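You operate a simulated robot arm through the tools that you are given. There is no shell and no other tool.

You run a simulated two-armed robot. Do the job below in one go: nothing can be reset, and whatever is moved stays where it is left.

## Task
Shut the third counter drawer that stands open. Shut the fourth counter door that stands open. Put the purple brush on the island top behind the shelf. Press the phone two key three times. Put one of the flasks from the island top by the phone on the island top left of the sink. Fetch the small beaker from the island top before the rack and stand it on the counter over the washer. Press the orange button to switch it off. Switch the green switch on. Close the bottom far drawer. The order is free. Set down upright: flask, small beaker.

The check looks at the end state, three seconds after you hand in, the way a careful person would. Anything else that was tipped, shoved, dropped, spilled or broken makes it a failure.

## Robot
Two 7-joint arms with two-finger parallel grippers on one trunk, on a base that drives. Base frame: it is fixed to the floor where the robot stands at the start and does not move with it; the origin is under the middle of the robot, x ahead of it, y to its left, z up. Readings come in mm, rad, newtons and seconds.
The left shoulder is at the start at [50, 165, 1080], the right one opposite. With the tool pointing down near the work surface each hand reaches from about 220 to 700 mm from the robot's upright axis, wherever it stands, measured 20 degrees to its own side. Places, roughly: bottom far drawer [-3600, -1000, 200]; counter over the washer [-2400, 1800, 900]; flask [-1250, -2000, 1000]; fourth counter door [400, -500, 400]; green switch [-3000, -1100, 1000]; island top behind the shelf [-2900, -1200, 900]; island top left of the sink [-3600, -2100, 900]; orange button [-2500, -1100, 1000]; phone two key [-1300, -2200, 900]; purple brush (8x4x12 cm) [-1100, -1300, 900]; small beaker (5x5x8 cm) [-1900, -2300, 900]; third counter drawer [600, 0, 800]. Payload 3.91 kg a hand.
The tool frame of a hand sits at the grasp point between the pads (the TCP): z along the fingers, y along the line on which they close. The tips reach 30 mm beyond it. The gripper opens to 110 mm. The fingers are 20 mm wide and 10 mm thick; the gripper's body (48 by 112 mm) begins 55 mm behind the TCP.
Orientation is told as [roll, pitch, yaw] about the base's x, y, z axes, in that order, counted from this pose: with the fingers straight down and closing along the base's y, the tool's x points along the base's -x, its y along +y and its z along -z.

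## Interface
- The arms move only by the tool nudge_tool. It takes "left_deltas", "right_deltas" or both (then of equal length, played together; a hand with none holds still); each is a list of rows, each a list of 3 entries, a list of its own where there are three numbers: the finger opening in mm, from 0 to 110, then the shift along the base's x, y, z in units of 100 mm (1.0 is 100 mm), then the turn, a rotation vector about the base's x, y, z in units of 60 degrees (1.0 is 60 degrees). In form: [[claw, [tx, ty, tz], [wx, wy, wz]], ...]. A call has 1 to 20 rows; each row is the pose to reach, as a shift and turn from the pose commanded when the call began. A call with a number of a shift or a turn outside -1 to 1 is refused whole. A row lasts 0.2 s, in which the tool goes at most 50 mm and 0.15 rad; a call with a longer step from one row to the next is refused whole, and so is a gripper value outside its range. A pose out of reach is approached as far as the arm can. The call stops where the force on the tool passes 40 N (or 10 N more than at its start, if that is more) or the arm is blocked; 0.2 s more then pass. The fingers move at their own pace (about 45 mm/s each) and stop on an object; they squeeze with about 31 N. The grip force told is the motor's: it shows also when the fingers shut on nothing. Time passes only in rows, and 0.2 s behind the last, so rows that repeat a pose let the fingers close. It gives the time, the measured TCP pose, the force on the tool (base axes), the opening and the grip force at its end, in the units of the frame above (readings bear some noise), with the torque about the TCP (base axes, N m) and any sound that the robot's microphone picked up.
- Cameras (640 x 400 px; columns grow to the right, rows downward): "scene" is now at [101.7, -34.4, 1227.2]; the picture's right is [-0.34, -0.94, 0.00], its down [-0.68, 0.25, -0.69] and it looks along [0.65, -0.23, -0.73] (base axes); focal length 261 px, centre (320, 200). "left" rides on the left gripper at [72, -17, -103] in its tool frame; the picture's right is [0.23, 0.97, 0.00], its down [-0.76, 0.18, -0.62] and it looks along [-0.61, 0.14, 0.78] (tool axes); focal length 222 px, centre (320, 200). "right" rides on the right gripper at [72, 17, -103] in its tool frame; the picture's right is [-0.23, 0.97, 0.00], its down [-0.76, -0.18, -0.62] and it looks along [-0.61, -0.14, 0.78] (tool axes); focal length 222 px, centre (320, 200). There is no depth. A picture from a camera that has moved, and an enlarged one, comes with that camera's place and axes in the base frame and with its lens. The place of the scene camera against the robot may be out by one fixed shift of up to 12 mm in any direction.
- camera(camera): a new picture of that camera. The clock stands still meanwhile.
- move_column(by): slides the trunk up (or, below 0, down) by that many mm; the arms and the scene camera ride with it, the base frame stays. It gives what a move gives, with no picture.
- drive_base(legs): drives the robot by 1 to 6 legs, each [ahead, left, turn to the left] in mm, mm and rad, along the robot's own axes; the way and the turn of a leg run together, so that a leg with both is an arc; at most 1500 mm and 3.142 rad a leg. The arms and the cameras ride along, it lands a little off, and it stops where it bumps. It gives what a move gives.
- turn_head(pan, tilt): turns the head with the scene camera to pan (to the left, within 1.396 rad either way) and tilt (down, from -0.506 to 1.204), counted from straight ahead of the robot. It gives what a move gives.
- enlarge(camera, box): a new picture of the part [left, top, right, bottom] of that camera's present view, enlarged. The clock stands still meanwhile.
- job_done(): hands the job in; it is judged then, once.

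Nothing tells you exact positions but the pictures and the camera data. Unless the task says otherwise, let go and move clear before handing in.

The tools are called by a JSON object that holds its "op" and its "data". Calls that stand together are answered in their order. nudge_tool: Moves the arms, as the interface text tells. Its arguments: {"type":"object","properties":{"left_deltas":{"type":"array"},"right_deltas":{"type":"array"}},"required":[]} The other tools are called the same way: move_column (by) slides the trunk up or down; drive_base (legs) drives the base; turn_head (pan, tilt) turns the head that bears the scene camera; camera (camera) takes a picture; enlarge (camera, box) takes an enlarged picture of a part of a camera's view; job_done () hands the job in.

At the start:

```text
time_s: 0.0
left_tcp_pos: [481.2, -1.7, 966.8]
left_ee_rot: [-0.001, 0.001, 0.0]
left_contact_force: [0.0, 0.2, 0.4]
left_ft_torque: [0.02, -0.01, 0.02]
left_grip_width: 110.1
left_grip_force: 0.0
right_tcp_pos: [322.8, -347.0, 1012.9]
right_ee_rot: [0.001, 0.0, 0.001]
right_contact_force: [-0.7, -0.5, 0.7]
right_ft_torque: [0.03, 0.0, -0.02]
right_grip_width: 109.9
right_grip_force: 0.0
trunk travel left (down, up): [-300.0, 203.0]
robot x, y, heading: [-0.1, 2.6, -0.002]
head pan, tilt: [-0.344, 0.813]
```

scene: 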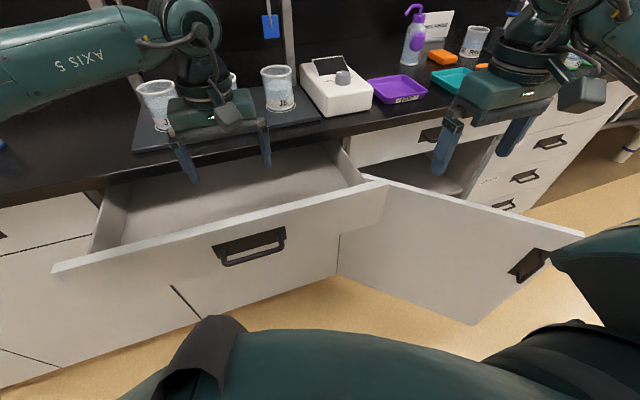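
right: 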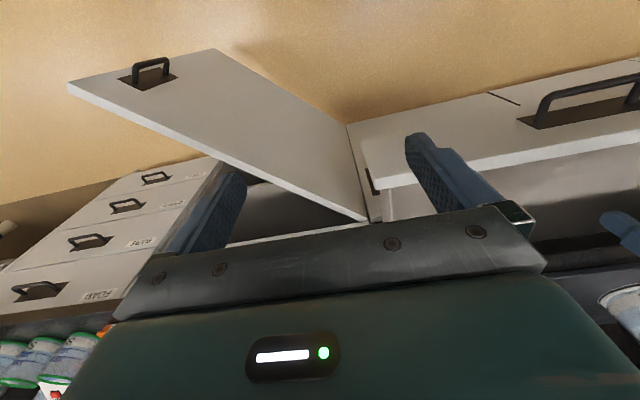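
left: 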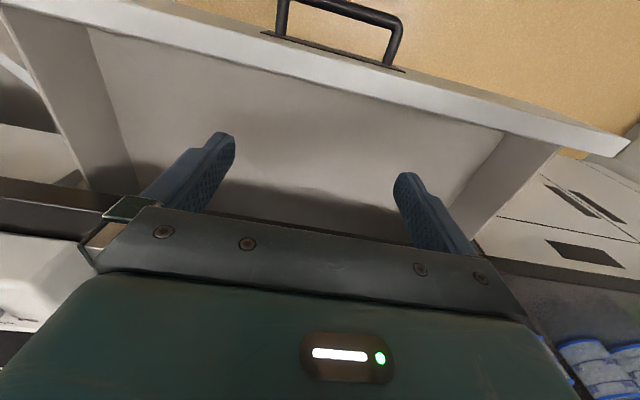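

I see the open drawer right in front of me and the open door to my right. I'll look around with the head before moving anything.

{"op": "turn_head", "data": {"pan": 0.0, "tilt": 0.7}}

{"op": "camera", "data": {"camera": "scene"}}

{"op": "turn_head", "data": {"pan": -0.9, "tilt": 0.7}}

{"op": "camera", "data": {"camera": "scene"}}

{"op": "turn_head", "data": {"pan": -1.396, "tilt": 0.3}}

{"op": "camera", "data": {"camera": "scene"}}

{"op": "turn_head", "data": {"pan": 1.396, "tilt": 0.3}}

{"op": "camera", "data": {"camera": "scene"}}

```text
time_s: 0.8
left_tcp_pos: [479.7, -2.1, 966.9]
left_ee_rot: [0.001, 0.001, -0.001]
left_contact_force: [-0.2, -0.6, 0.1]
left_ft_torque: [0.0, 0.02, -0.03]
left_grip_width: 110.1
left_grip_force: 0.0
right_tcp_pos: [324.0, -346.4, 1013.6]
right_ee_rot: [-0.002, -0.001, 0.0]
right_contact_force: [-0.1, -0.3, 0.2]
right_ft_torque: [0.02, 0.04, -0.02]
right_grip_width: 110.0
right_grip_force: 0.0
trunk travel left (down, up): [-300.0, 203.0]
robot x, y, heading: [-1.1, -0.9, -0.003]
head pan, tilt: [0.0, 0.7]
```

```text
taken
camera scene: at [111.3, -7.5, 1236.5], right [0.0, -1.0, 0.0], down [-0.64, 0.0, -0.76], along [0.76, 0.0, -0.64], focal length 261 px, centre (320, 200)
```

scene: 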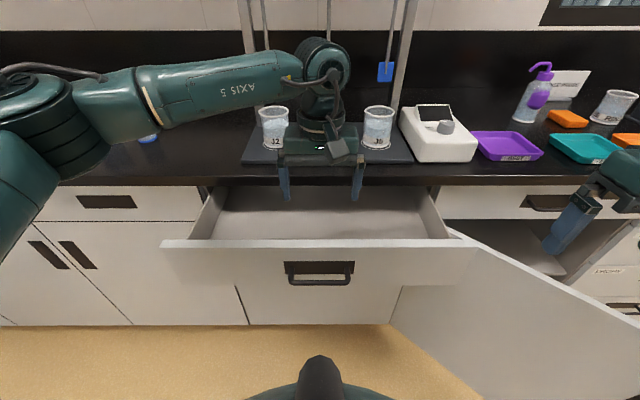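

```text
time_s: 2.0
left_tcp_pos: [481.2, -1.4, 966.2]
left_ee_rot: [0.0, 0.0, 0.0]
left_contact_force: [-0.2, -0.9, 0.3]
left_ft_torque: [0.02, 0.01, 0.02]
left_grip_width: 110.2
left_grip_force: 0.1
right_tcp_pos: [322.1, -346.3, 1013.0]
right_ee_rot: [0.0, 0.002, -0.002]
right_contact_force: [0.3, -0.2, -1.1]
right_ft_torque: [-0.02, 0.0, 0.03]
right_grip_width: 110.0
right_grip_force: 0.2
trunk travel left (down, up): [-300.0, 203.0]
robot x, y, heading: [0.2, -0.4, -0.002]
head pan, tilt: [-0.901, 0.7]
```

```text
taken
camera scene: at [79.2, -73.9, 1236.6], right [-0.78, -0.62, 0.0], down [-0.4, 0.5, -0.76], along [0.48, -0.6, -0.64], focal length 261 px, centre (320, 200)
```

scene: 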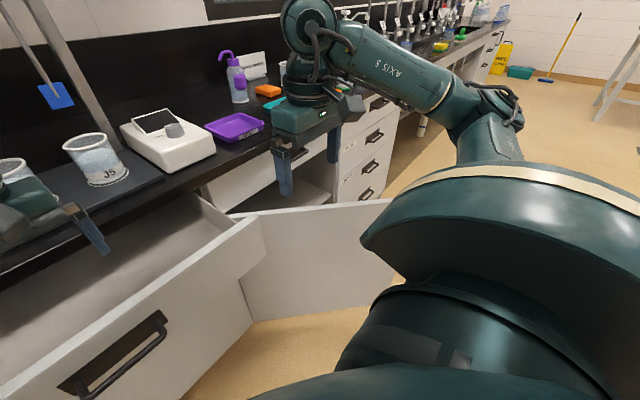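

```text
time_s: 3.0
left_tcp_pos: [480.7, -2.2, 966.4]
left_ee_rot: [0.0, 0.0, 0.001]
left_contact_force: [-0.6, -0.2, 0.0]
left_ft_torque: [0.02, -0.02, -0.07]
left_grip_width: 109.8
left_grip_force: 0.1
right_tcp_pos: [322.9, -345.7, 1012.1]
right_ee_rot: [-0.001, -0.001, 0.001]
right_contact_force: [0.0, -0.2, -0.9]
right_ft_torque: [0.0, 0.03, -0.02]
right_grip_width: 109.9
right_grip_force: 0.0
trunk travel left (down, up): [-300.0, 203.0]
robot x, y, heading: [-0.5, 0.4, 0.003]
head pan, tilt: [-1.396, 0.3]
```

```text
taken
camera scene: at [42.7, -99.3, 1272.6], right [-0.98, -0.17, 0.0], down [-0.05, 0.29, -0.96], along [0.17, -0.94, -0.3], focal length 261 px, centre (320, 200)
```

scene: 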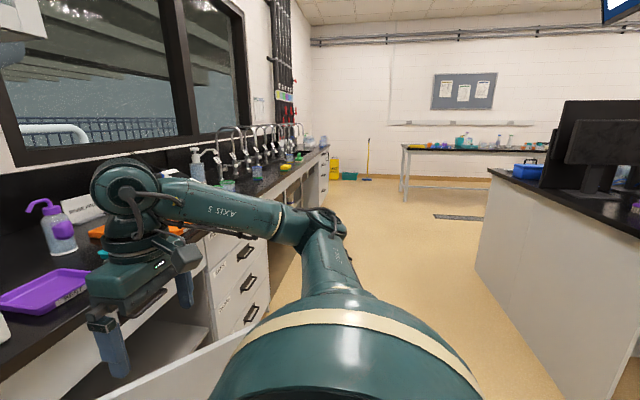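

```text
time_s: 5.4
left_tcp_pos: [479.7, -1.8, 965.4]
left_ee_rot: [0.0, 0.0, 0.0]
left_contact_force: [0.2, -0.4, 0.2]
left_ft_torque: [-0.01, 0.0, -0.02]
left_grip_width: 110.0
left_grip_force: 0.1
right_tcp_pos: [324.3, -346.3, 1012.1]
right_ee_rot: [0.0, 0.001, -0.002]
right_contact_force: [0.5, -0.7, 0.0]
right_ft_torque: [0.0, -0.01, 0.0]
right_grip_width: 109.7
right_grip_force: 0.1
trunk travel left (down, up): [-300.0, 203.0]
robot x, y, heading: [-0.7, -0.1, 0.0]
head pan, tilt: [1.396, 0.3]
```

```text
taken
camera scene: at [42.7, 84.5, 1272.7], right [0.98, -0.17, 0.0], down [-0.05, -0.29, -0.96], along [0.17, 0.94, -0.3], focal length 261 px, centre (320, 200)
```

scene: 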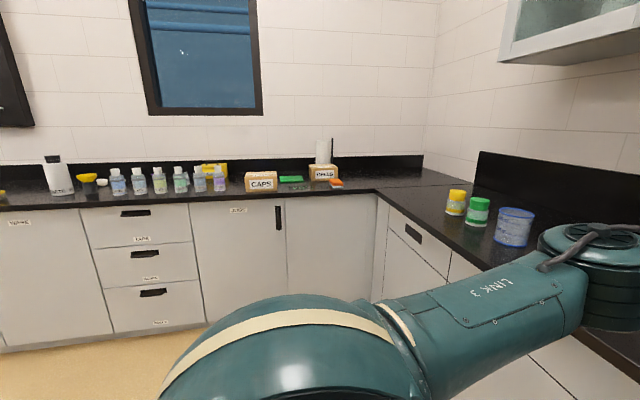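

The drawer front is about at x≈415 with its face z 753–870, and the counter edge is at x≈586. I'll back off a bit so the left arm has room to point its fingers forward.

{"op": "turn_head", "data": {"pan": 0.0, "tilt": 0.8}}

{"op": "drive_base", "data": {"legs": [[-220, 0, 0]]}}

{"op": "camera", "data": {"camera": "scene"}}

```text
time_s: 7.0
left_tcp_pos: [479.9, -1.2, 966.5]
left_ee_rot: [-0.001, -0.001, 0.0]
left_contact_force: [0.3, -0.3, 0.5]
left_ft_torque: [0.0, 0.03, -0.02]
left_grip_width: 110.2
left_grip_force: 0.1
right_tcp_pos: [324.2, -345.8, 1011.6]
right_ee_rot: [-0.001, 0.0, 0.0]
right_contact_force: [-1.1, 0.0, -0.1]
right_ft_torque: [-0.03, -0.03, -0.01]
right_grip_width: 110.0
right_grip_force: 0.2
trunk travel left (down, up): [-300.0, 203.0]
robot x, y, heading: [-1.8, -1.7, -0.002]
head pan, tilt: [0.0, 0.799]
```

```text
time_s: 8.7
left_tcp_pos: [259.1, -2.8, 966.1]
left_ee_rot: [0.001, 0.0, -0.003]
left_contact_force: [0.8, 0.0, 0.0]
left_ft_torque: [0.01, -0.01, 0.0]
left_grip_width: 109.9
left_grip_force: 0.0
right_tcp_pos: [99.0, -346.6, 1012.2]
right_ee_rot: [0.002, 0.0, -0.003]
right_contact_force: [0.0, -0.5, -0.9]
right_ft_torque: [-0.02, -0.03, 0.02]
right_grip_width: 110.1
right_grip_force: 0.0
trunk travel left (down, up): [-300.0, 203.0]
robot x, y, heading: [-224.7, 0.1, -0.005]
head pan, tilt: [0.0, 0.799]
```

```text
taken
camera scene: at [-115.1, -7.4, 1228.4], right [0.0, -1.0, 0.0], down [-0.72, 0.0, -0.7], along [0.7, 0.0, -0.72], focal length 261 px, centre (320, 200)
```

scene: 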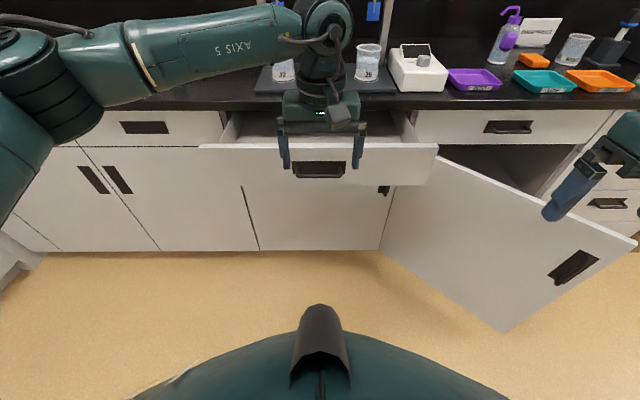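

Now I'll turn the left tool forward with fingers closed, above the drawer level.

{"op": "nudge_tool", "data": {"left_deltas": [[60, [0.1, 0, 0], [0, -0.125, 0]], [40, [0.2, 0, 0], [0, -0.25, 0]], [20, [0.3, 0, 0], [0, -0.375, 0]], [0, [0.4, 0, 0], [0, -0.5, 0]], [0, [0.5, 0, 0], [0, -0.625, 0]], [0, [0.6, 0, 0], [0, -0.75, 0]]]}}

{"op": "nudge_tool", "data": {"left_deltas": [[0, [0.05, 0, 0], [0, -0.125, 0]], [0, [0.1, 0, 0], [0, -0.25, 0]], [0, [0.15, 0, 0], [0, -0.375, 0]], [0, [0.2, 0, 0], [0, -0.5, 0]], [0, [0.25, 0, 0], [0, -0.625, 0]], [0, [0.3, 0, 0], [0, -0.75, 0]]]}}

{"op": "camera", "data": {"camera": "scene"}}

```text
time_s: 10.1
left_tcp_pos: [318.9, -2.9, 967.3]
left_ee_rot: [0.003, -0.788, -0.003]
left_contact_force: [-0.3, 0.3, 0.3]
left_ft_torque: [0.0, 0.02, 0.01]
left_grip_width: 0.0
left_grip_force: 10.5
right_tcp_pos: [99.5, -347.5, 1013.0]
right_ee_rot: [-0.001, 0.0, -0.003]
right_contact_force: [-0.1, 0.1, -0.8]
right_ft_torque: [-0.01, -0.01, 0.02]
right_grip_width: 109.9
right_grip_force: 0.1
trunk travel left (down, up): [-300.0, 203.0]
robot x, y, heading: [-224.8, -0.4, -0.005]
head pan, tilt: [0.0, 0.799]
```

```text
time_s: 11.4
left_tcp_pos: [348.4, -3.6, 964.8]
left_ee_rot: [2.372, -1.568, -2.373]
left_contact_force: [-0.4, 0.1, -0.1]
left_ft_torque: [-0.04, 0.01, 0.03]
left_grip_width: 0.1
left_grip_force: 31.1
right_tcp_pos: [99.3, -347.2, 1012.4]
right_ee_rot: [0.0, -0.003, -0.003]
right_contact_force: [0.9, 0.3, 0.1]
right_ft_torque: [-0.01, 0.02, 0.04]
right_grip_width: 109.8
right_grip_force: 0.1
trunk travel left (down, up): [-300.0, 203.0]
robot x, y, heading: [-221.8, -1.4, -0.003]
head pan, tilt: [0.0, 0.799]
```

```text
taken
camera scene: at [-114.6, -7.6, 1228.3], right [0.0, -1.0, 0.0], down [-0.72, 0.0, -0.7], along [0.7, 0.0, -0.72], focal length 261 px, centre (320, 200)
```

scene: 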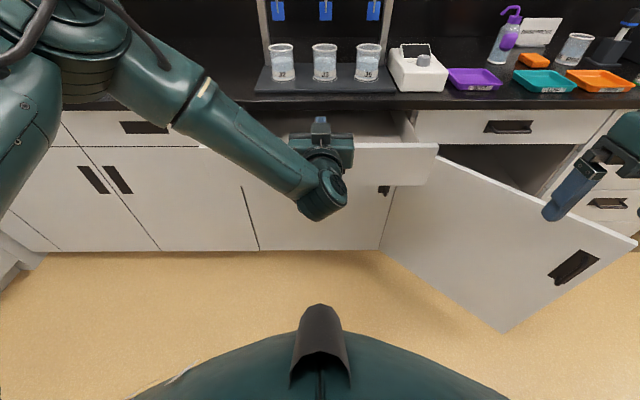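

The left tool points forward now. I'll lower it to the upper strip of the drawer front and push the drawer shut.

{"op": "nudge_tool", "data": {"left_deltas": [[0, [0, 0, -0.4], [0, 0, 0]], [0, [0, 0, -0.8], [0, 0, 0]], [0, [0, 0, -1.0], [0, 0, 0]]]}}

{"op": "nudge_tool", "data": {"left_deltas": [[0, [0, 0, -0.17], [0, 0, 0]], [0, [0.2, 0, -0.17], [0, 0, 0]], [0, [0.4, 0, -0.17], [0, 0, 0]], [0, [0.6, 0, -0.17], [0, 0, 0]], [0, [0.8, 0, -0.17], [0, 0, 0]], [0, [1.0, 0, -0.17], [0, 0, 0]]]}}

{"op": "camera", "data": {"camera": "scene"}}

```text
time_s: 12.2
left_tcp_pos: [347.6, -8.6, 871.4]
left_ee_rot: [0.751, -1.567, -0.745]
left_contact_force: [0.8, -0.7, 0.5]
left_ft_torque: [-0.02, 0.0, -0.02]
left_grip_width: 0.2
left_grip_force: 31.1
left hand out of reach, approached as far as the arm can: row 3
right_tcp_pos: [99.5, -347.1, 1012.9]
right_ee_rot: [0.0, 0.001, -0.003]
right_contact_force: [-0.9, -0.2, -1.2]
right_ft_torque: [0.01, -0.02, -0.02]
right_grip_width: 109.7
right_grip_force: 0.1
trunk travel left (down, up): [-300.0, 203.0]
robot x, y, heading: [-222.8, 0.9, 0.003]
head pan, tilt: [0.0, 0.799]
```

```text
time_s: 13.7
left_tcp_pos: [441.8, -26.7, 871.7]
left_ee_rot: [0.159, -1.557, -0.145]
left_contact_force: [1.0, -0.1, 0.2]
left_ft_torque: [-0.01, 0.0, 0.02]
left_grip_width: 0.1
left_grip_force: 31.0
left hand out of reach, approached as far as the arm can: row 1, 2, 3, 4, 5, 6
right_tcp_pos: [100.4, -347.2, 1012.7]
right_ee_rot: [-0.001, 0.0, -0.004]
right_contact_force: [0.2, 0.0, -0.1]
right_ft_torque: [-0.01, -0.01, 0.01]
right_grip_width: 109.9
right_grip_force: 0.1
trunk travel left (down, up): [-300.0, 203.0]
robot x, y, heading: [-222.9, 1.6, 0.001]
head pan, tilt: [0.0, 0.799]
```

```text
taken
camera scene: at [-114.4, -7.4, 1228.3], right [0.0, -1.0, 0.0], down [-0.72, 0.0, -0.7], along [0.7, 0.0, -0.72], focal length 261 px, centre (320, 200)
```

scene: 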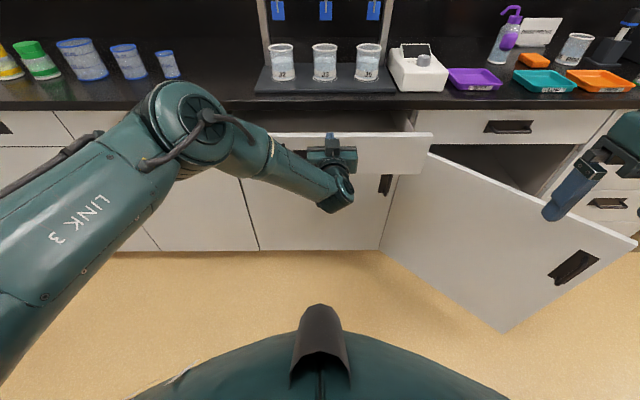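

The arm cannot go lower than z≈871 in this pose, so contact is marginal. I'll retract, lower the trunk, and push again.

{"op": "nudge_tool", "data": {"left_deltas": [[0, [-0.3, 0, 0.2], [0, 0, 0]], [0, [-0.6, 0, 0.4], [0, 0, 0]], [0, [-0.9, 0, 0.5], [0, 0, 0]], [0, [-0.9, 0, 0.5], [0, 0, 0]]]}}

{"op": "move_column", "data": {"by": -70}}

{"op": "camera", "data": {"camera": "scene"}}

```text
time_s: 14.7
left_tcp_pos: [353.5, -25.9, 925.2]
left_ee_rot: [1.473, -1.572, -1.469]
left_contact_force: [-0.1, 0.2, 0.4]
left_ft_torque: [-0.04, 0.0, -0.02]
left_grip_width: 0.0
left_grip_force: 31.0
right_tcp_pos: [99.9, -346.6, 1012.1]
right_ee_rot: [-0.001, 0.001, -0.004]
right_contact_force: [0.1, -0.2, 0.1]
right_ft_torque: [-0.01, -0.01, 0.03]
right_grip_width: 110.0
right_grip_force: 0.1
trunk travel left (down, up): [-300.0, 203.0]
robot x, y, heading: [-221.2, -3.6, -0.006]
head pan, tilt: [0.0, 0.799]
```

```text
time_s: 15.7
left_tcp_pos: [352.1, -25.9, 854.0]
left_ee_rot: [1.574, -1.57, -1.574]
left_contact_force: [-0.4, 0.2, 0.0]
left_ft_torque: [0.03, 0.01, 0.01]
left_grip_width: 0.3
left_grip_force: 30.9
right_tcp_pos: [100.7, -346.7, 942.8]
right_ee_rot: [0.0, 0.0, -0.003]
right_contact_force: [0.0, 0.3, 0.0]
right_ft_torque: [0.04, -0.01, -0.01]
right_grip_width: 110.0
right_grip_force: 0.1
trunk travel left (down, up): [-230.0, 273.0]
robot x, y, heading: [-226.3, -0.0, -0.007]
head pan, tilt: [0.0, 0.799]
```

```text
taken
camera scene: at [-114.8, -7.3, 1158.3], right [0.0, -1.0, 0.0], down [-0.72, 0.0, -0.7], along [0.7, 0.0, -0.72], focal length 261 px, centre (320, 200)
```

scene: 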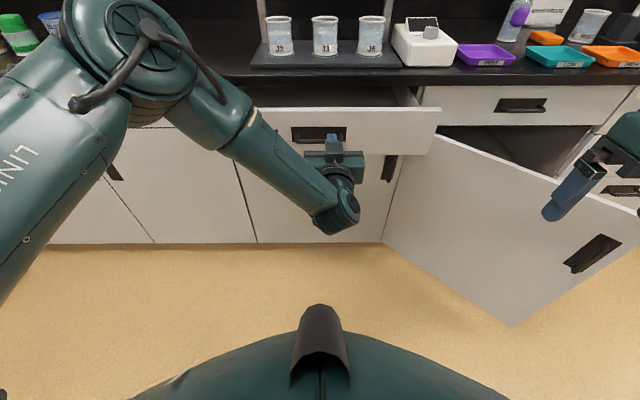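

Trunk is lower; the tip is now at z≈850 in front of the drawer face. Pushing forward.

{"op": "nudge_tool", "data": {"left_deltas": [[0, [0.2, 0, -0.06], [0, 0, 0]], [0, [0.4, 0, -0.06], [0, 0, 0]], [0, [0.6, 0, -0.06], [0, 0, 0]], [0, [0.8, 0, -0.06], [0, 0, 0]], [0, [1.0, 0, -0.06], [0, 0, 0]]]}}

{"op": "nudge_tool", "data": {"left_deltas": [[0, [0.2, 0, 0], [0, 0, 0]], [0, [0.4, 0, 0], [0, 0, 0]], [0, [0.6, 0, 0], [0, 0, 0]], [0, [0.7, 0, 0], [0, 0, 0]], [0, [0.8, 0, 0], [0, 0, 0]], [0, [0.9, 0, 0], [0, 0, 0]], [0, [1.0, 0, 0], [0, 0, 0]]]}}

{"op": "camera", "data": {"camera": "scene"}}

```text
time_s: 16.9
left_tcp_pos: [452.7, -27.5, 845.9]
left_ee_rot: [1.401, -1.567, -1.402]
left_contact_force: [-0.4, 0.7, -0.1]
left_ft_torque: [-0.05, -0.01, 0.02]
left_grip_width: 0.0
left_grip_force: 30.6
right_tcp_pos: [100.5, -346.9, 942.1]
right_ee_rot: [-0.001, 0.0, -0.004]
right_contact_force: [0.0, -0.2, -0.9]
right_ft_torque: [0.02, 0.01, 0.0]
right_grip_width: 110.3
right_grip_force: 0.0
trunk travel left (down, up): [-230.0, 273.0]
robot x, y, heading: [-224.2, 1.1, -0.005]
head pan, tilt: [0.0, 0.799]
```

```text
time_s: 18.5
left_tcp_pos: [543.9, -25.4, 848.3]
left_ee_rot: [1.323, -1.57, -1.323]
left_contact_force: [0.0, -0.8, 0.2]
left_ft_torque: [0.01, 0.0, 0.01]
left_grip_width: 0.0
left_grip_force: 31.3
left hand out of reach, approached as far as the arm can: row 7
right_tcp_pos: [101.0, -346.4, 943.4]
right_ee_rot: [0.002, 0.001, -0.003]
right_contact_force: [-0.7, 0.1, -0.5]
right_ft_torque: [0.0, 0.01, -0.02]
right_grip_width: 109.9
right_grip_force: 0.1
trunk travel left (down, up): [-230.0, 273.0]
robot x, y, heading: [-222.3, -1.9, -0.002]
head pan, tilt: [0.0, 0.799]
```

```text
taken
camera scene: at [-114.6, -7.4, 1158.3], right [0.0, -1.0, 0.0], down [-0.72, 0.0, -0.7], along [0.7, 0.0, -0.72], focal length 261 px, centre (320, 200)
```

scene: 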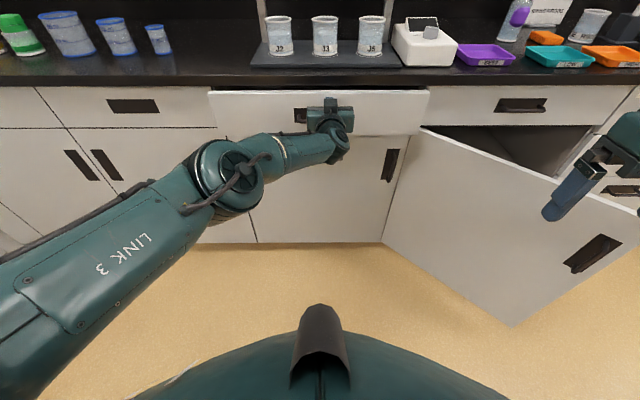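

Nearly shut; the arm is at its reach limit. I'll retract a bit, drive 120 mm ahead, and finish the push.

{"op": "nudge_tool", "data": {"left_deltas": [[0, [-0.4, 0, 0], [0, 0, 0]], [0, [-0.8, 0, 0], [0, 0, 0]], [0, [-0.9, 0, 0], [0, 0, 0]]]}}

{"op": "drive_base", "data": {"legs": [[110, 0, 0]]}}

{"op": "nudge_tool", "data": {"left_deltas": [[0, [0.1, 0, 0], [0, 0, 0]], [0, [0.15, 0, 0], [0, 0, 0]], [0, [0.2, 0, 0], [0, 0, 0]], [0, [0.25, 0, 0], [0, 0, 0]], [0, [0.3, 0, 0], [0, 0, 0]], [0, [0.35, 0, 0], [0, 0, 0]], [0, [0.4, 0, 0], [0, 0, 0]], [0, [0.45, 0, 0], [0, 0, 0]], [0, [0.5, 0, 0], [0, 0, 0]], [0, [0.55, 0, 0], [0, 0, 0]], [0, [0.6, 0, 0], [0, 0, 0]], [0, [0.65, 0, 0], [0, 0, 0]], [0, [0.7, 0, 0], [0, 0, 0]]]}}

{"op": "camera", "data": {"camera": "scene"}}

```text
time_s: 19.3
left_tcp_pos: [453.2, -25.3, 848.0]
left_ee_rot: [2.031, -1.569, -2.031]
left_contact_force: [-0.2, 1.3, -0.4]
left_ft_torque: [0.01, 0.01, -0.02]
left_grip_width: 0.0
left_grip_force: 31.2
right_tcp_pos: [101.5, -346.7, 941.8]
right_ee_rot: [0.0, -0.002, -0.004]
right_contact_force: [-1.4, 0.2, 0.0]
right_ft_torque: [-0.02, -0.02, -0.03]
right_grip_width: 109.9
right_grip_force: 0.1
trunk travel left (down, up): [-230.0, 273.0]
robot x, y, heading: [-223.1, -3.1, -0.006]
head pan, tilt: [0.0, 0.799]
```

```text
time_s: 20.5
left_tcp_pos: [566.5, -24.5, 847.8]
left_ee_rot: [1.338, -1.569, -1.336]
left_contact_force: [0.6, 0.4, -0.1]
left_ft_torque: [0.03, -0.04, 0.01]
left_grip_width: 0.1
left_grip_force: 30.9
right_tcp_pos: [211.7, -346.9, 942.5]
right_ee_rot: [-0.001, -0.001, 0.001]
right_contact_force: [0.5, 0.1, 0.1]
right_ft_torque: [0.02, 0.01, 0.03]
right_grip_width: 109.8
right_grip_force: 0.1
trunk travel left (down, up): [-230.0, 273.0]
robot x, y, heading: [-111.4, 3.6, -0.005]
head pan, tilt: [0.0, 0.799]
```

```text
time_s: 22.2
left_tcp_pos: [601.6, -26.0, 847.3]
left_ee_rot: [2.024, -1.567, -2.016]
left_contact_force: [-22.4, 6.8, 9.2]
left_ft_torque: [-0.01, -0.11, 0.15]
left_grip_width: 0.3
left_grip_force: 31.0
right_tcp_pos: [209.1, -345.9, 944.0]
right_ee_rot: [0.0, -0.005, -0.001]
right_contact_force: [0.2, -0.2, 0.1]
right_ft_torque: [-0.03, 0.0, 0.0]
right_grip_width: 109.8
right_grip_force: 0.0
trunk travel left (down, up): [-230.0, 273.0]
robot x, y, heading: [-110.1, -2.8, 0.005]
head pan, tilt: [0.0, 0.799]
stopped in row 8 (left hand): the force on the tool passed its limit at 48 N (the readings are from after the stop); the commanded pose is now the measured one
```

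```text
taken
camera scene: at [-6.7, -6.3, 1158.8], right [0.0, -1.0, 0.0], down [-0.71, 0.0, -0.7], along [0.7, 0.0, -0.71], focal length 261 px, centre (320, 200)
```

scene: 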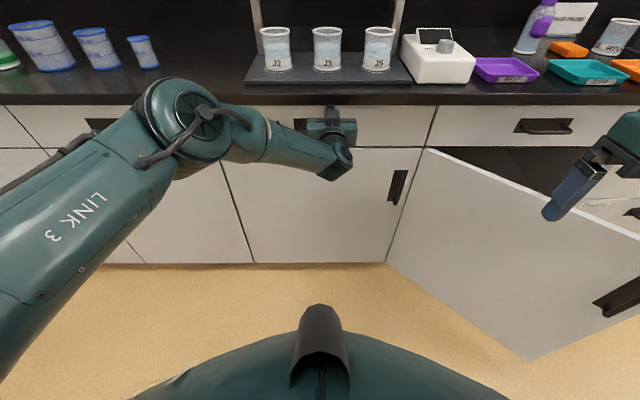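

The drawer is shut (contact force, x≈632 face). Next I'll retract the left hand, back off, shift right and get the right hand ready to push the door (free edge near (242,-750), hinge near (632,-322)).

{"op": "nudge_tool", "data": {"left_deltas": [[0, [-0.4, 0, 0], [0, 0, 0]], [0, [-0.8, 0, 0], [0, 0, 0]], [0, [-1.0, 0, 0], [0, 0, 0]]]}}

{"op": "drive_base", "data": {"legs": [[-250, 0, 0], [0, -450, 0]]}}

{"op": "turn_head", "data": {"pan": -0.2, "tilt": 0.8}}

{"op": "camera", "data": {"camera": "scene"}}

```text
time_s: 23.0
left_tcp_pos: [506.0, -25.0, 845.0]
left_ee_rot: [0.768, -1.565, -0.765]
left_contact_force: [0.2, -0.2, -0.7]
left_ft_torque: [0.01, 0.02, 0.01]
left_grip_width: 0.2
left_grip_force: 31.1
right_tcp_pos: [211.4, -345.7, 943.0]
right_ee_rot: [0.001, 0.0, 0.0]
right_contact_force: [0.4, 0.3, -0.1]
right_ft_torque: [0.01, 0.01, -0.01]
right_grip_width: 110.1
right_grip_force: 0.2
trunk travel left (down, up): [-230.0, 273.0]
robot x, y, heading: [-110.4, 1.5, 0.002]
head pan, tilt: [0.0, 0.799]
```

```text
time_s: 28.9
left_tcp_pos: [257.7, -476.8, 844.6]
left_ee_rot: [0.723, -1.567, -0.716]
left_contact_force: [0.0, -0.9, -0.1]
left_ft_torque: [0.0, 0.03, 0.02]
left_grip_width: 0.0
left_grip_force: 30.6
right_tcp_pos: [-31.0, -799.8, 942.2]
right_ee_rot: [0.0, 0.001, 0.006]
right_contact_force: [0.1, -0.4, 1.0]
right_ft_torque: [-0.02, 0.01, 0.02]
right_grip_width: 110.0
right_grip_force: 0.1
trunk travel left (down, up): [-230.0, 273.0]
robot x, y, heading: [-357.8, -451.5, 0.01]
head pan, tilt: [0.0, 0.799]
```

```text
time_s: 29.6
left_tcp_pos: [258.5, -476.9, 845.5]
left_ee_rot: [0.743, -1.566, -0.733]
left_contact_force: [0.5, 0.1, 0.4]
left_ft_torque: [-0.01, 0.02, 0.04]
left_grip_width: 0.0
left_grip_force: 30.8
right_tcp_pos: [-33.5, -797.8, 942.6]
right_ee_rot: [-0.001, 0.001, 0.005]
right_contact_force: [-0.5, -0.1, -0.2]
right_ft_torque: [0.0, 0.04, 0.05]
right_grip_width: 109.9
right_grip_force: 0.0
trunk travel left (down, up): [-230.0, 273.0]
robot x, y, heading: [-360.0, -456.2, 0.007]
head pan, tilt: [-0.201, 0.799]
```

```text
taken
camera scene: at [-252.1, -477.4, 1158.3], right [-0.19, -0.98, 0.0], down [-0.7, 0.14, -0.7], along [0.68, -0.13, -0.72], focal length 261 px, centre (320, 200)
```

scene: 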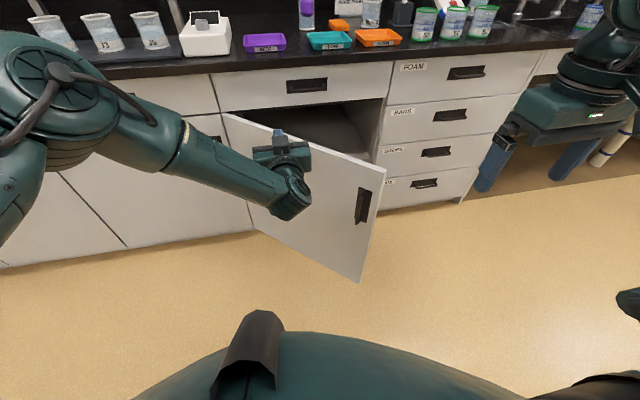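

The left hand is already pointing forward and sits in front of the door, so I'll use it: shift right another 150 mm, lower the trunk to put the tip at z≈670, then drive ahead against the door.

{"op": "drive_base", "data": {"legs": [[0, -170, 0]]}}

{"op": "move_column", "data": {"by": -170}}

{"op": "drive_base", "data": {"legs": [[100, 0, 0]]}}

{"op": "camera", "data": {"camera": "scene"}}

```text
time_s: 31.8
left_tcp_pos: [259.6, -646.6, 844.3]
left_ee_rot: [0.74, -1.567, -0.733]
left_contact_force: [-0.2, 0.0, 0.0]
left_ft_torque: [0.02, -0.01, -0.03]
left_grip_width: 0.0
left_grip_force: 31.0
right_tcp_pos: [-31.8, -967.7, 942.8]
right_ee_rot: [0.0, -0.001, 0.003]
right_contact_force: [0.1, 0.3, -0.1]
right_ft_torque: [0.0, 0.03, -0.01]
right_grip_width: 109.9
right_grip_force: 0.1
trunk travel left (down, up): [-230.0, 273.0]
robot x, y, heading: [-356.3, -625.4, 0.01]
head pan, tilt: [-0.201, 0.799]
```

```text
time_s: 33.7
left_tcp_pos: [258.1, -645.6, 674.8]
left_ee_rot: [0.743, -1.565, -0.736]
left_contact_force: [0.2, 0.0, -0.4]
left_ft_torque: [0.01, 0.01, 0.05]
left_grip_width: 0.0
left_grip_force: 31.4
right_tcp_pos: [-32.5, -968.5, 771.8]
right_ee_rot: [0.0, 0.0, 0.005]
right_contact_force: [-0.1, -0.3, 0.0]
right_ft_torque: [0.02, -0.03, 0.04]
right_grip_width: 110.1
right_grip_force: 0.0
trunk travel left (down, up): [-60.0, 443.0]
robot x, y, heading: [-356.2, -623.5, 0.006]
head pan, tilt: [-0.201, 0.799]
```

```text
time_s: 34.8
left_tcp_pos: [357.8, -644.6, 675.3]
left_ee_rot: [0.748, -1.567, -0.739]
left_contact_force: [-0.8, -1.0, 0.2]
left_ft_torque: [-0.01, -0.03, 0.04]
left_grip_width: 0.1
left_grip_force: 30.8
right_tcp_pos: [67.7, -966.3, 773.3]
right_ee_rot: [0.0, -0.001, 0.006]
right_contact_force: [-0.4, 0.4, 0.8]
right_ft_torque: [0.0, 0.02, 0.03]
right_grip_width: 110.0
right_grip_force: 0.0
trunk travel left (down, up): [-60.0, 443.0]
robot x, y, heading: [-260.3, -621.9, 0.006]
head pan, tilt: [-0.201, 0.799]
```

```text
taken
camera scene: at [-152.3, -645.0, 988.3], right [-0.19, -0.98, 0.0], down [-0.7, 0.14, -0.7], along [0.68, -0.13, -0.72], focal length 261 px, centre (320, 200)
```

scene: 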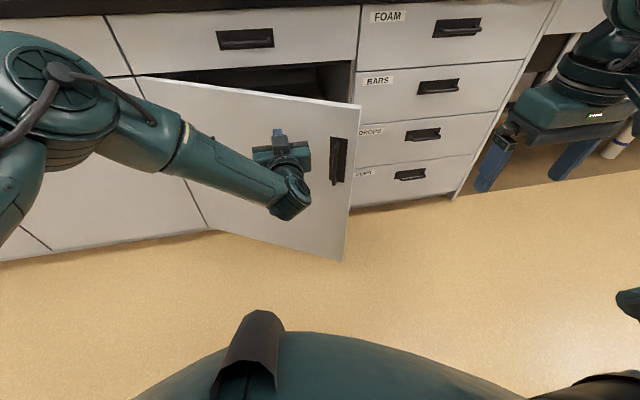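

The door is swinging shut. I'll keep driving and finish with the arm.

{"op": "drive_base", "data": {"legs": [[170, 0, 0]]}}

{"op": "camera", "data": {"camera": "scene"}}

```text
time_s: 36.3
left_tcp_pos: [527.0, -644.3, 675.4]
left_ee_rot: [0.758, -1.567, -0.749]
left_contact_force: [0.1, 0.3, 0.8]
left_ft_torque: [-0.02, -0.02, 0.0]
left_grip_width: 0.0
left_grip_force: 31.1
right_tcp_pos: [236.3, -965.9, 773.6]
right_ee_rot: [-0.001, 0.001, 0.005]
right_contact_force: [0.9, -0.5, -0.3]
right_ft_torque: [0.02, -0.02, -0.03]
right_grip_width: 110.1
right_grip_force: 0.0
trunk travel left (down, up): [-60.0, 443.0]
robot x, y, heading: [-86.4, -621.8, 0.005]
head pan, tilt: [-0.201, 0.799]
```

```text
taken
camera scene: at [16.6, -643.9, 988.3], right [-0.19, -0.98, 0.0], down [-0.7, 0.14, -0.7], along [0.68, -0.13, -0.72], focal length 261 px, centre (320, 200)
```

scene: 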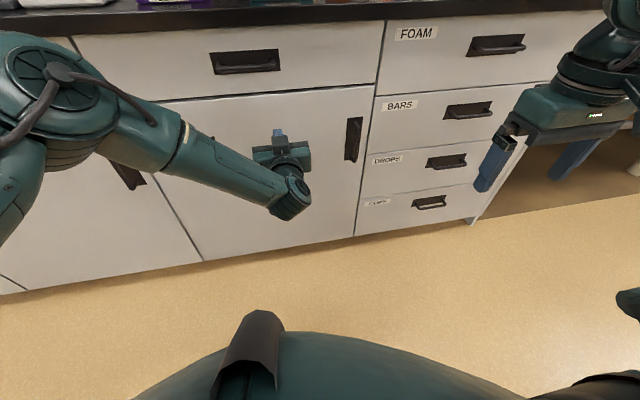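

{"op": "nudge_tool", "data": {"left_deltas": [[0, [0.2, 0, 0], [0, 0, 0]], [0, [0.35, 0, 0], [0, 0, 0]], [0, [0.5, 0, 0], [0, 0, 0]], [0, [0.6, 0, 0], [0, 0, 0]], [0, [0.65, 0, 0], [0, 0, 0]], [0, [0.7, 0, 0], [0, 0, 0]], [0, [0.75, 0, 0], [0, 0, 0]], [0, [0.8, 0, 0], [0, 0, 0]], [0, [0.85, 0, 0], [0, 0, 0]], [0, [0.9, 0, 0], [0, 0, 0]], [0, [0.95, 0, 0], [0, 0, 0]], [0, [1.0, 0, 0], [0, 0, 0]]]}}

{"op": "camera", "data": {"camera": "scene"}}

```text
time_s: 38.1
left_tcp_pos: [602.0, -642.5, 674.2]
left_ee_rot: [0.948, -1.566, -0.934]
left_contact_force: [-17.9, 4.7, 7.0]
left_ft_torque: [-0.05, -0.36, 0.04]
left_grip_width: 0.0
left_grip_force: 30.6
right_tcp_pos: [234.5, -964.3, 773.8]
right_ee_rot: [0.0, -0.002, 0.008]
right_contact_force: [0.0, 0.9, 0.0]
right_ft_torque: [0.0, 0.0, 0.02]
right_grip_width: 110.3
right_grip_force: 0.1
trunk travel left (down, up): [-60.0, 443.0]
robot x, y, heading: [-92.5, -622.2, 0.011]
head pan, tilt: [-0.201, 0.799]
stopped in row 9 (left hand): the force on the tool passed its limit at 49 N (the readings are from after the stop); the commanded pose is now the measured one
```

```text
taken
camera scene: at [14.4, -643.2, 988.7], right [-0.19, -0.98, 0.0], down [-0.7, 0.14, -0.7], along [0.69, -0.13, -0.72], focal length 261 px, centre (320, 200)
```

scene: 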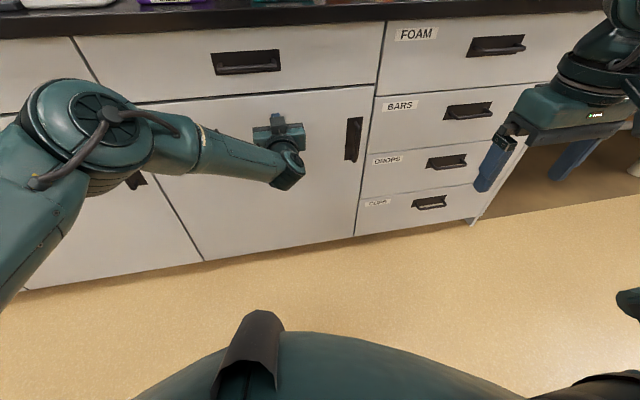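

The door is shut. Now I'll retract the left hand, raise the trunk, and turn the tool back down.

{"op": "nudge_tool", "data": {"left_deltas": [[0, [-0.4, 0, 0], [0, 0, 0]], [0, [-0.8, 0, 0], [0, 0, 0]], [0, [-1.0, 0, 0], [0, 0, 0]]]}}

{"op": "nudge_tool", "data": {"left_deltas": [[0, [-0.4, 0, 0], [0, 0, 0]], [0, [-0.8, 0, 0], [0, 0, 0]]]}}

{"op": "move_column", "data": {"by": 240}}

{"op": "nudge_tool", "data": {"left_deltas": [[0, [0, 0, 0.1], [0, 0.125, 0]], [0, [0, 0, 0.2], [0, 0.25, 0]], [0, [0, 0, 0.3], [0, 0.375, 0]], [0, [0, 0, 0.4], [0, 0.5, 0]], [0, [0, 0, 0.5], [0, 0.625, 0]], [0, [0, 0, 0.6], [0, 0.75, 0]]]}}

{"op": "nudge_tool", "data": {"left_deltas": [[0, [0, 0.1, 0], [0, 0.125, 0]], [0, [0, 0.2, 0], [0, 0.25, 0]], [0, [0, 0.3, 0], [0, 0.375, 0]], [0, [0, 0.4, 0], [0, 0.5, 0]], [0, [0, 0.6, 0], [0, 0.625, 0]], [0, [0, 0.8, 0], [0, 0.75, 0]], [0, [0, 1.0, 0], [0, 0.75, 0]]]}}

{"op": "camera", "data": {"camera": "scene"}}

```text
time_s: 38.9
left_tcp_pos: [505.1, -644.5, 673.2]
left_ee_rot: [0.508, -1.562, -0.497]
left_contact_force: [-0.2, 0.8, -0.5]
left_ft_torque: [0.04, 0.05, 0.0]
left_grip_width: 0.0
left_grip_force: 31.0
right_tcp_pos: [236.3, -964.3, 771.6]
right_ee_rot: [0.0, 0.002, 0.007]
right_contact_force: [0.1, -0.2, -0.2]
right_ft_torque: [0.0, 0.01, -0.01]
right_grip_width: 109.7
right_grip_force: 0.1
trunk travel left (down, up): [-60.0, 443.0]
robot x, y, heading: [-89.4, -623.9, 0.012]
head pan, tilt: [-0.201, 0.799]
```

```text
time_s: 39.5
left_tcp_pos: [425.3, -641.9, 671.7]
left_ee_rot: [0.521, -1.562, -0.508]
left_contact_force: [0.5, 0.1, 0.5]
left_ft_torque: [-0.02, -0.01, -0.04]
left_grip_width: 0.1
left_grip_force: 31.2
right_tcp_pos: [236.9, -965.1, 772.6]
right_ee_rot: [-0.002, -0.002, 0.007]
right_contact_force: [-0.4, 0.4, 0.3]
right_ft_torque: [-0.01, 0.02, 0.0]
right_grip_width: 109.8
right_grip_force: 0.1
trunk travel left (down, up): [-60.0, 443.0]
robot x, y, heading: [-92.2, -621.6, 0.007]
head pan, tilt: [-0.201, 0.799]
```

```text
time_s: 42.0
left_tcp_pos: [424.5, -643.0, 911.4]
left_ee_rot: [0.546, -1.562, -0.535]
left_contact_force: [-0.3, 0.7, 0.5]
left_ft_torque: [-0.02, 0.01, 0.01]
left_grip_width: 0.0
left_grip_force: 31.1
right_tcp_pos: [236.0, -964.5, 1011.8]
right_ee_rot: [0.001, 0.0, 0.007]
right_contact_force: [0.1, 0.4, -0.9]
right_ft_torque: [-0.01, 0.0, 0.0]
right_grip_width: 110.4
right_grip_force: 0.0
trunk travel left (down, up): [-300.0, 203.0]
robot x, y, heading: [-87.0, -621.9, 0.004]
head pan, tilt: [-0.201, 0.799]
```

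```text
time_s: 43.4
left_tcp_pos: [426.0, -643.3, 972.9]
left_ee_rot: [0.014, -0.773, -0.007]
left_contact_force: [-0.2, 0.1, -0.5]
left_ft_torque: [0.01, 0.0, 0.0]
left_grip_width: 0.0
left_grip_force: 31.7
right_tcp_pos: [236.7, -964.8, 1012.7]
right_ee_rot: [0.0, 0.001, 0.007]
right_contact_force: [-0.1, -0.7, 0.0]
right_ft_torque: [-0.03, 0.02, -0.02]
right_grip_width: 110.0
right_grip_force: 0.0
trunk travel left (down, up): [-300.0, 203.0]
robot x, y, heading: [-86.6, -621.0, 0.008]
head pan, tilt: [-0.201, 0.799]
```

```text
time_s: 45.0
left_tcp_pos: [425.0, -540.7, 971.0]
left_ee_rot: [0.009, 0.008, -0.005]
left_contact_force: [-0.5, -1.1, 0.4]
left_ft_torque: [0.01, 0.0, 0.0]
left_grip_width: 0.1
left_grip_force: 31.0
right_tcp_pos: [236.5, -964.5, 1012.4]
right_ee_rot: [0.001, 0.0, 0.006]
right_contact_force: [0.1, 0.6, -0.2]
right_ft_torque: [0.0, 0.02, 0.0]
right_grip_width: 110.1
right_grip_force: 0.1
trunk travel left (down, up): [-300.0, 203.0]
robot x, y, heading: [-91.0, -620.9, 0.011]
head pan, tilt: [-0.201, 0.799]
```

```text
taken
camera scene: at [16.0, -643.3, 1228.3], right [-0.19, -0.98, 0.0], down [-0.7, 0.14, -0.7], along [0.68, -0.13, -0.72], focal length 261 px, centre (320, 200)
```

scene: 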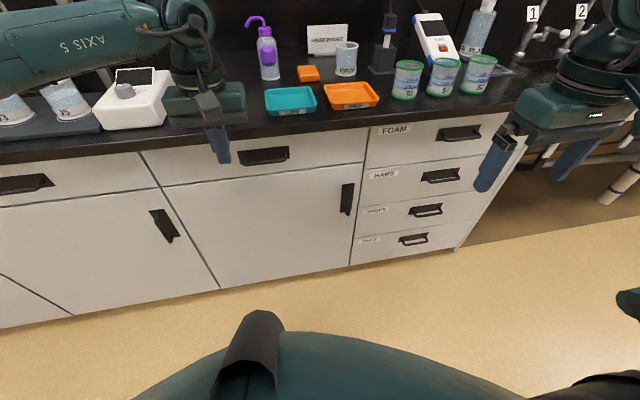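

Both are shut. I'll turn around to face the island and survey it.

{"op": "drive_base", "data": {"legs": [[-40, 0, 0], [0, 0, 1.571], [0, 0, 1.571]]}}

{"op": "turn_head", "data": {"pan": 0.0, "tilt": 0.5}}

{"op": "camera", "data": {"camera": "scene"}}

{"op": "turn_head", "data": {"pan": 0.8, "tilt": 0.4}}

{"op": "camera", "data": {"camera": "scene"}}

{"op": "turn_head", "data": {"pan": -0.8, "tilt": 0.4}}

{"op": "camera", "data": {"camera": "scene"}}

```text
time_s: 53.6
left_tcp_pos: [-641.8, -715.5, 971.3]
left_ee_rot: [0.01, 0.007, -3.117]
left_contact_force: [-0.4, 0.5, -0.5]
left_ft_torque: [-0.02, -0.01, 0.01]
left_grip_width: 0.1
left_grip_force: 30.8
right_tcp_pos: [-464.6, -287.5, 1012.7]
right_ee_rot: [-0.001, 0.001, -3.105]
right_contact_force: [1.2, -0.1, 0.1]
right_ft_torque: [-0.01, -0.01, -0.02]
right_grip_width: 110.2
right_grip_force: 0.0
trunk travel left (down, up): [-300.0, 203.0]
robot x, y, heading: [-125.4, -624.4, -3.108]
head pan, tilt: [-0.201, 0.799]
```

```text
time_s: 54.4
left_tcp_pos: [-640.1, -715.3, 971.9]
left_ee_rot: [0.011, 0.007, -3.118]
left_contact_force: [0.3, -0.3, 0.0]
left_ft_torque: [0.02, -0.01, -0.03]
left_grip_width: 0.0
left_grip_force: 31.2
right_tcp_pos: [-464.1, -287.2, 1012.7]
right_ee_rot: [-0.001, 0.001, -3.103]
right_contact_force: [0.0, 0.4, 1.1]
right_ft_torque: [-0.01, 0.0, -0.01]
right_grip_width: 109.8
right_grip_force: 0.0
trunk travel left (down, up): [-300.0, 203.0]
robot x, y, heading: [-129.4, -624.0, -3.11]
head pan, tilt: [0.0, 0.499]
```

```text
taken
camera scene: at [-252.0, -633.0, 1254.2], right [-0.04, 1.0, 0.0], down [0.48, 0.02, -0.88], along [-0.88, -0.03, -0.48], focal length 261 px, centre (320, 200)
```

scene: 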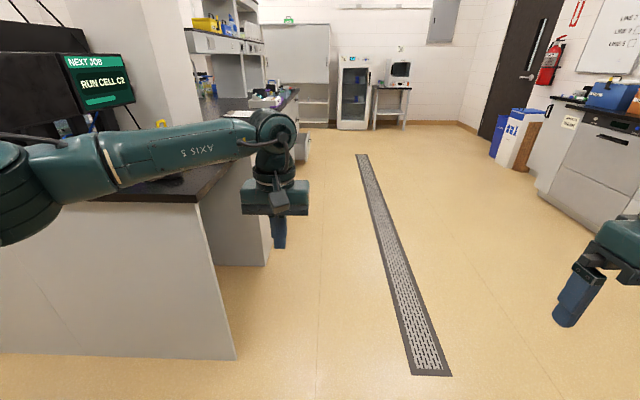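

```text
time_s: 55.6
left_tcp_pos: [-642.1, -717.1, 971.4]
left_ee_rot: [0.011, 0.007, -3.119]
left_contact_force: [0.4, 0.5, 0.6]
left_ft_torque: [-0.02, -0.03, -0.03]
left_grip_width: 0.1
left_grip_force: 31.3
right_tcp_pos: [-463.5, -286.5, 1012.9]
right_ee_rot: [-0.001, -0.002, -3.106]
right_contact_force: [-0.1, -0.9, -0.3]
right_ft_torque: [-0.01, 0.0, -0.01]
right_grip_width: 110.1
right_grip_force: 0.1
trunk travel left (down, up): [-300.0, 203.0]
robot x, y, heading: [-131.7, -621.5, -3.104]
head pan, tilt: [0.799, 0.4]
```

```text
taken
camera scene: at [-223.3, -698.4, 1263.4], right [-0.74, 0.67, 0.0], down [0.26, 0.29, -0.92], along [-0.62, -0.68, -0.39], focal length 261 px, centre (320, 200)
```

scene: 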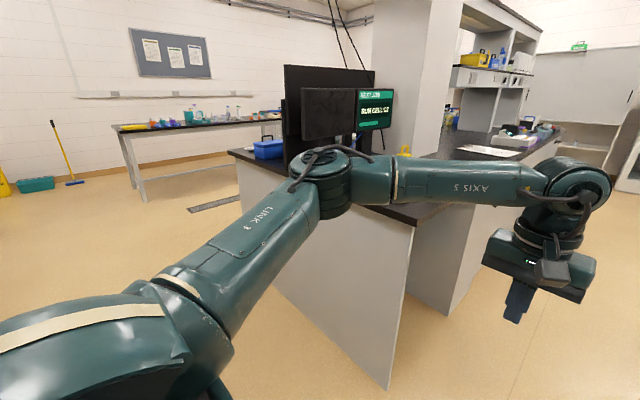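

```text
time_s: 57.2
left_tcp_pos: [-641.8, -715.3, 970.7]
left_ee_rot: [0.01, 0.006, -3.116]
left_contact_force: [-0.2, 0.7, 1.0]
left_ft_torque: [-0.03, 0.0, 0.01]
left_grip_width: 0.0
left_grip_force: 31.2
right_tcp_pos: [-464.6, -286.9, 1011.4]
right_ee_rot: [0.001, 0.001, -3.107]
right_contact_force: [0.7, 0.7, -0.1]
right_ft_torque: [0.04, -0.03, 0.0]
right_grip_width: 110.0
right_grip_force: 0.1
trunk travel left (down, up): [-300.0, 203.0]
robot x, y, heading: [-130.6, -622.7, -3.103]
head pan, tilt: [-0.799, 0.4]
```

```text
taken
camera scene: at [-228.1, -565.8, 1263.4], right [0.69, 0.72, 0.0], down [0.28, -0.27, -0.92], along [-0.67, 0.64, -0.39], focal length 261 px, centre (320, 200)
```

scene: 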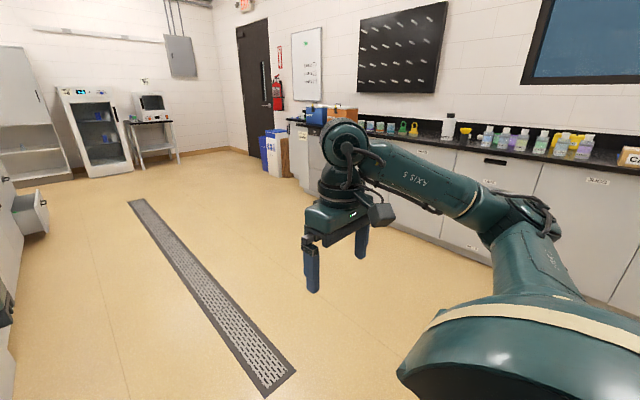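

I see the island's near corner at about (-900,-1010) with monitors on its end, and the open bottom far drawer down the +y aisle. I'll drive up along the +y aisle and look at the brush.

{"op": "drive_base", "data": {"legs": [[450, 0, -0.036]]}}

{"op": "turn_head", "data": {"pan": 0.9, "tilt": 0.6}}

{"op": "camera", "data": {"camera": "scene"}}

```text
time_s: 60.0
left_tcp_pos: [-1097.1, -706.5, 970.0]
left_ee_rot: [0.01, 0.007, 3.132]
left_contact_force: [-0.3, 0.6, -0.5]
left_ft_torque: [0.0, -0.01, 0.0]
left_grip_width: 0.1
left_grip_force: 31.0
right_tcp_pos: [-905.4, -284.3, 1012.2]
right_ee_rot: [-0.001, 0.0, -3.139]
right_contact_force: [0.2, 0.2, 0.2]
right_ft_torque: [-0.02, -0.01, 0.0]
right_grip_width: 110.1
right_grip_force: 0.0
trunk travel left (down, up): [-300.0, 203.0]
robot x, y, heading: [-578.9, -631.7, -3.139]
head pan, tilt: [-0.799, 0.4]
```

```text
time_s: 61.7
left_tcp_pos: [-1096.9, -704.6, 970.8]
left_ee_rot: [0.01, 0.005, 3.13]
left_contact_force: [1.2, 0.0, 0.5]
left_ft_torque: [-0.04, 0.0, 0.02]
left_grip_width: 0.0
left_grip_force: 31.2
right_tcp_pos: [-905.6, -284.4, 1012.4]
right_ee_rot: [0.001, 0.001, -3.139]
right_contact_force: [-0.6, 0.2, -0.8]
right_ft_torque: [-0.01, -0.01, -0.03]
right_grip_width: 110.1
right_grip_force: 0.0
trunk travel left (down, up): [-300.0, 203.0]
robot x, y, heading: [-583.5, -630.3, -3.141]
head pan, tilt: [0.901, 0.6]
```

```text
taken
camera scene: at [-668.5, -706.9, 1245.2], right [-0.78, 0.62, 0.0], down [0.35, 0.44, -0.83], along [-0.51, -0.65, -0.56], focal length 261 px, centre (320, 200)
```

scene: 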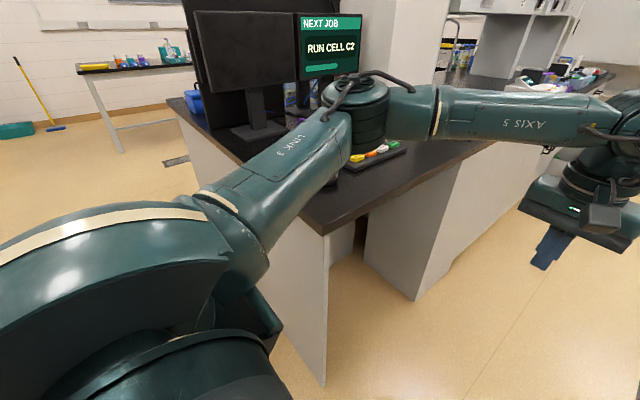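

My left arm blocks the view. I'll move off into the aisle, raise the trunk, and face the island side (-y).

{"op": "drive_base", "data": {"legs": [[0, -280, 0], [500, 0, 0], [0, 0, 1.571]]}}

{"op": "move_column", "data": {"by": 150}}

{"op": "turn_head", "data": {"pan": 0.0, "tilt": 0.5}}

{"op": "camera", "data": {"camera": "scene"}}

```text
time_s: 71.2
left_tcp_pos: [-1016.8, -863.0, 971.9]
left_ee_rot: [0.012, 0.009, -1.583]
left_contact_force: [-0.6, 0.8, 0.0]
left_ft_torque: [-0.02, 0.02, -0.04]
left_grip_width: 0.0
left_grip_force: 31.3
right_tcp_pos: [-1438.1, -670.0, 1012.3]
right_ee_rot: [-0.001, 0.001, -1.571]
right_contact_force: [0.6, -0.4, -0.9]
right_ft_torque: [-0.01, 0.0, -0.04]
right_grip_width: 110.1
right_grip_force: 0.0
trunk travel left (down, up): [-300.0, 203.0]
robot x, y, heading: [-1093.4, -346.1, -1.574]
head pan, tilt: [0.901, 0.6]
```

```text
time_s: 72.9
left_tcp_pos: [-1017.1, -863.6, 1120.7]
left_ee_rot: [0.012, 0.006, -1.583]
left_contact_force: [0.1, 0.0, -1.5]
left_ft_torque: [0.04, 0.0, -0.03]
left_grip_width: 0.0
left_grip_force: 30.7
right_tcp_pos: [-1438.4, -672.3, 1162.8]
right_ee_rot: [0.001, -0.001, -1.573]
right_contact_force: [-0.5, -0.2, -0.4]
right_ft_torque: [-0.01, 0.01, 0.02]
right_grip_width: 109.8
right_grip_force: 0.0
trunk travel left (down, up): [-450.0, 53.0]
robot x, y, heading: [-1088.9, -347.1, -1.574]
head pan, tilt: [0.901, 0.6]
```

```text
time_s: 74.1
left_tcp_pos: [-1016.9, -862.4, 1120.4]
left_ee_rot: [0.011, 0.006, -1.583]
left_contact_force: [0.3, 0.4, 0.0]
left_ft_torque: [0.02, 0.0, 0.05]
left_grip_width: 0.2
left_grip_force: 30.7
right_tcp_pos: [-1436.9, -670.0, 1163.5]
right_ee_rot: [0.0, 0.0, -1.572]
right_contact_force: [0.6, 0.5, 0.0]
right_ft_torque: [0.0, -0.03, -0.02]
right_grip_width: 109.9
right_grip_force: 0.0
trunk travel left (down, up): [-450.0, 53.0]
robot x, y, heading: [-1088.1, -344.6, -1.582]
head pan, tilt: [0.0, 0.499]
```

```text
taken
camera scene: at [-1094.5, -475.5, 1404.3], right [-1.0, 0.0, 0.0], down [0.0, 0.48, -0.88], along [0.0, -0.88, -0.48], focal length 261 px, centre (320, 200)
```

scene: 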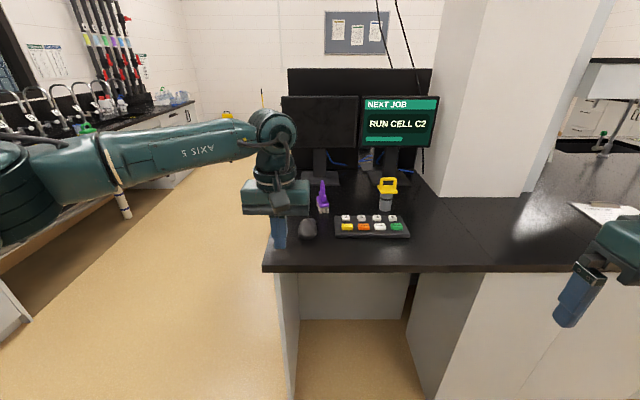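

The purple brush stands in front of the left monitor at about (-1105,-1307). I'll take a closer look.

{"op": "enlarge", "data": {"camera": "scene", "box": [270, 160, 430, 260]}}

```text
4.00 times, centred on (350, 210) of scene
camera zoom: at [-1094.5, -475.5, 1404.3], right [-1.0, 0.0, 0.0], down [0.0, 0.48, -0.88], along [0.0, -0.88, -0.48], focal length 1045 px, centre (200, 160)
```

zoom: 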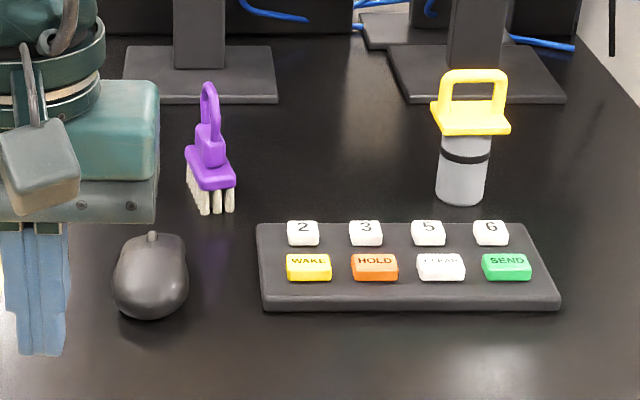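

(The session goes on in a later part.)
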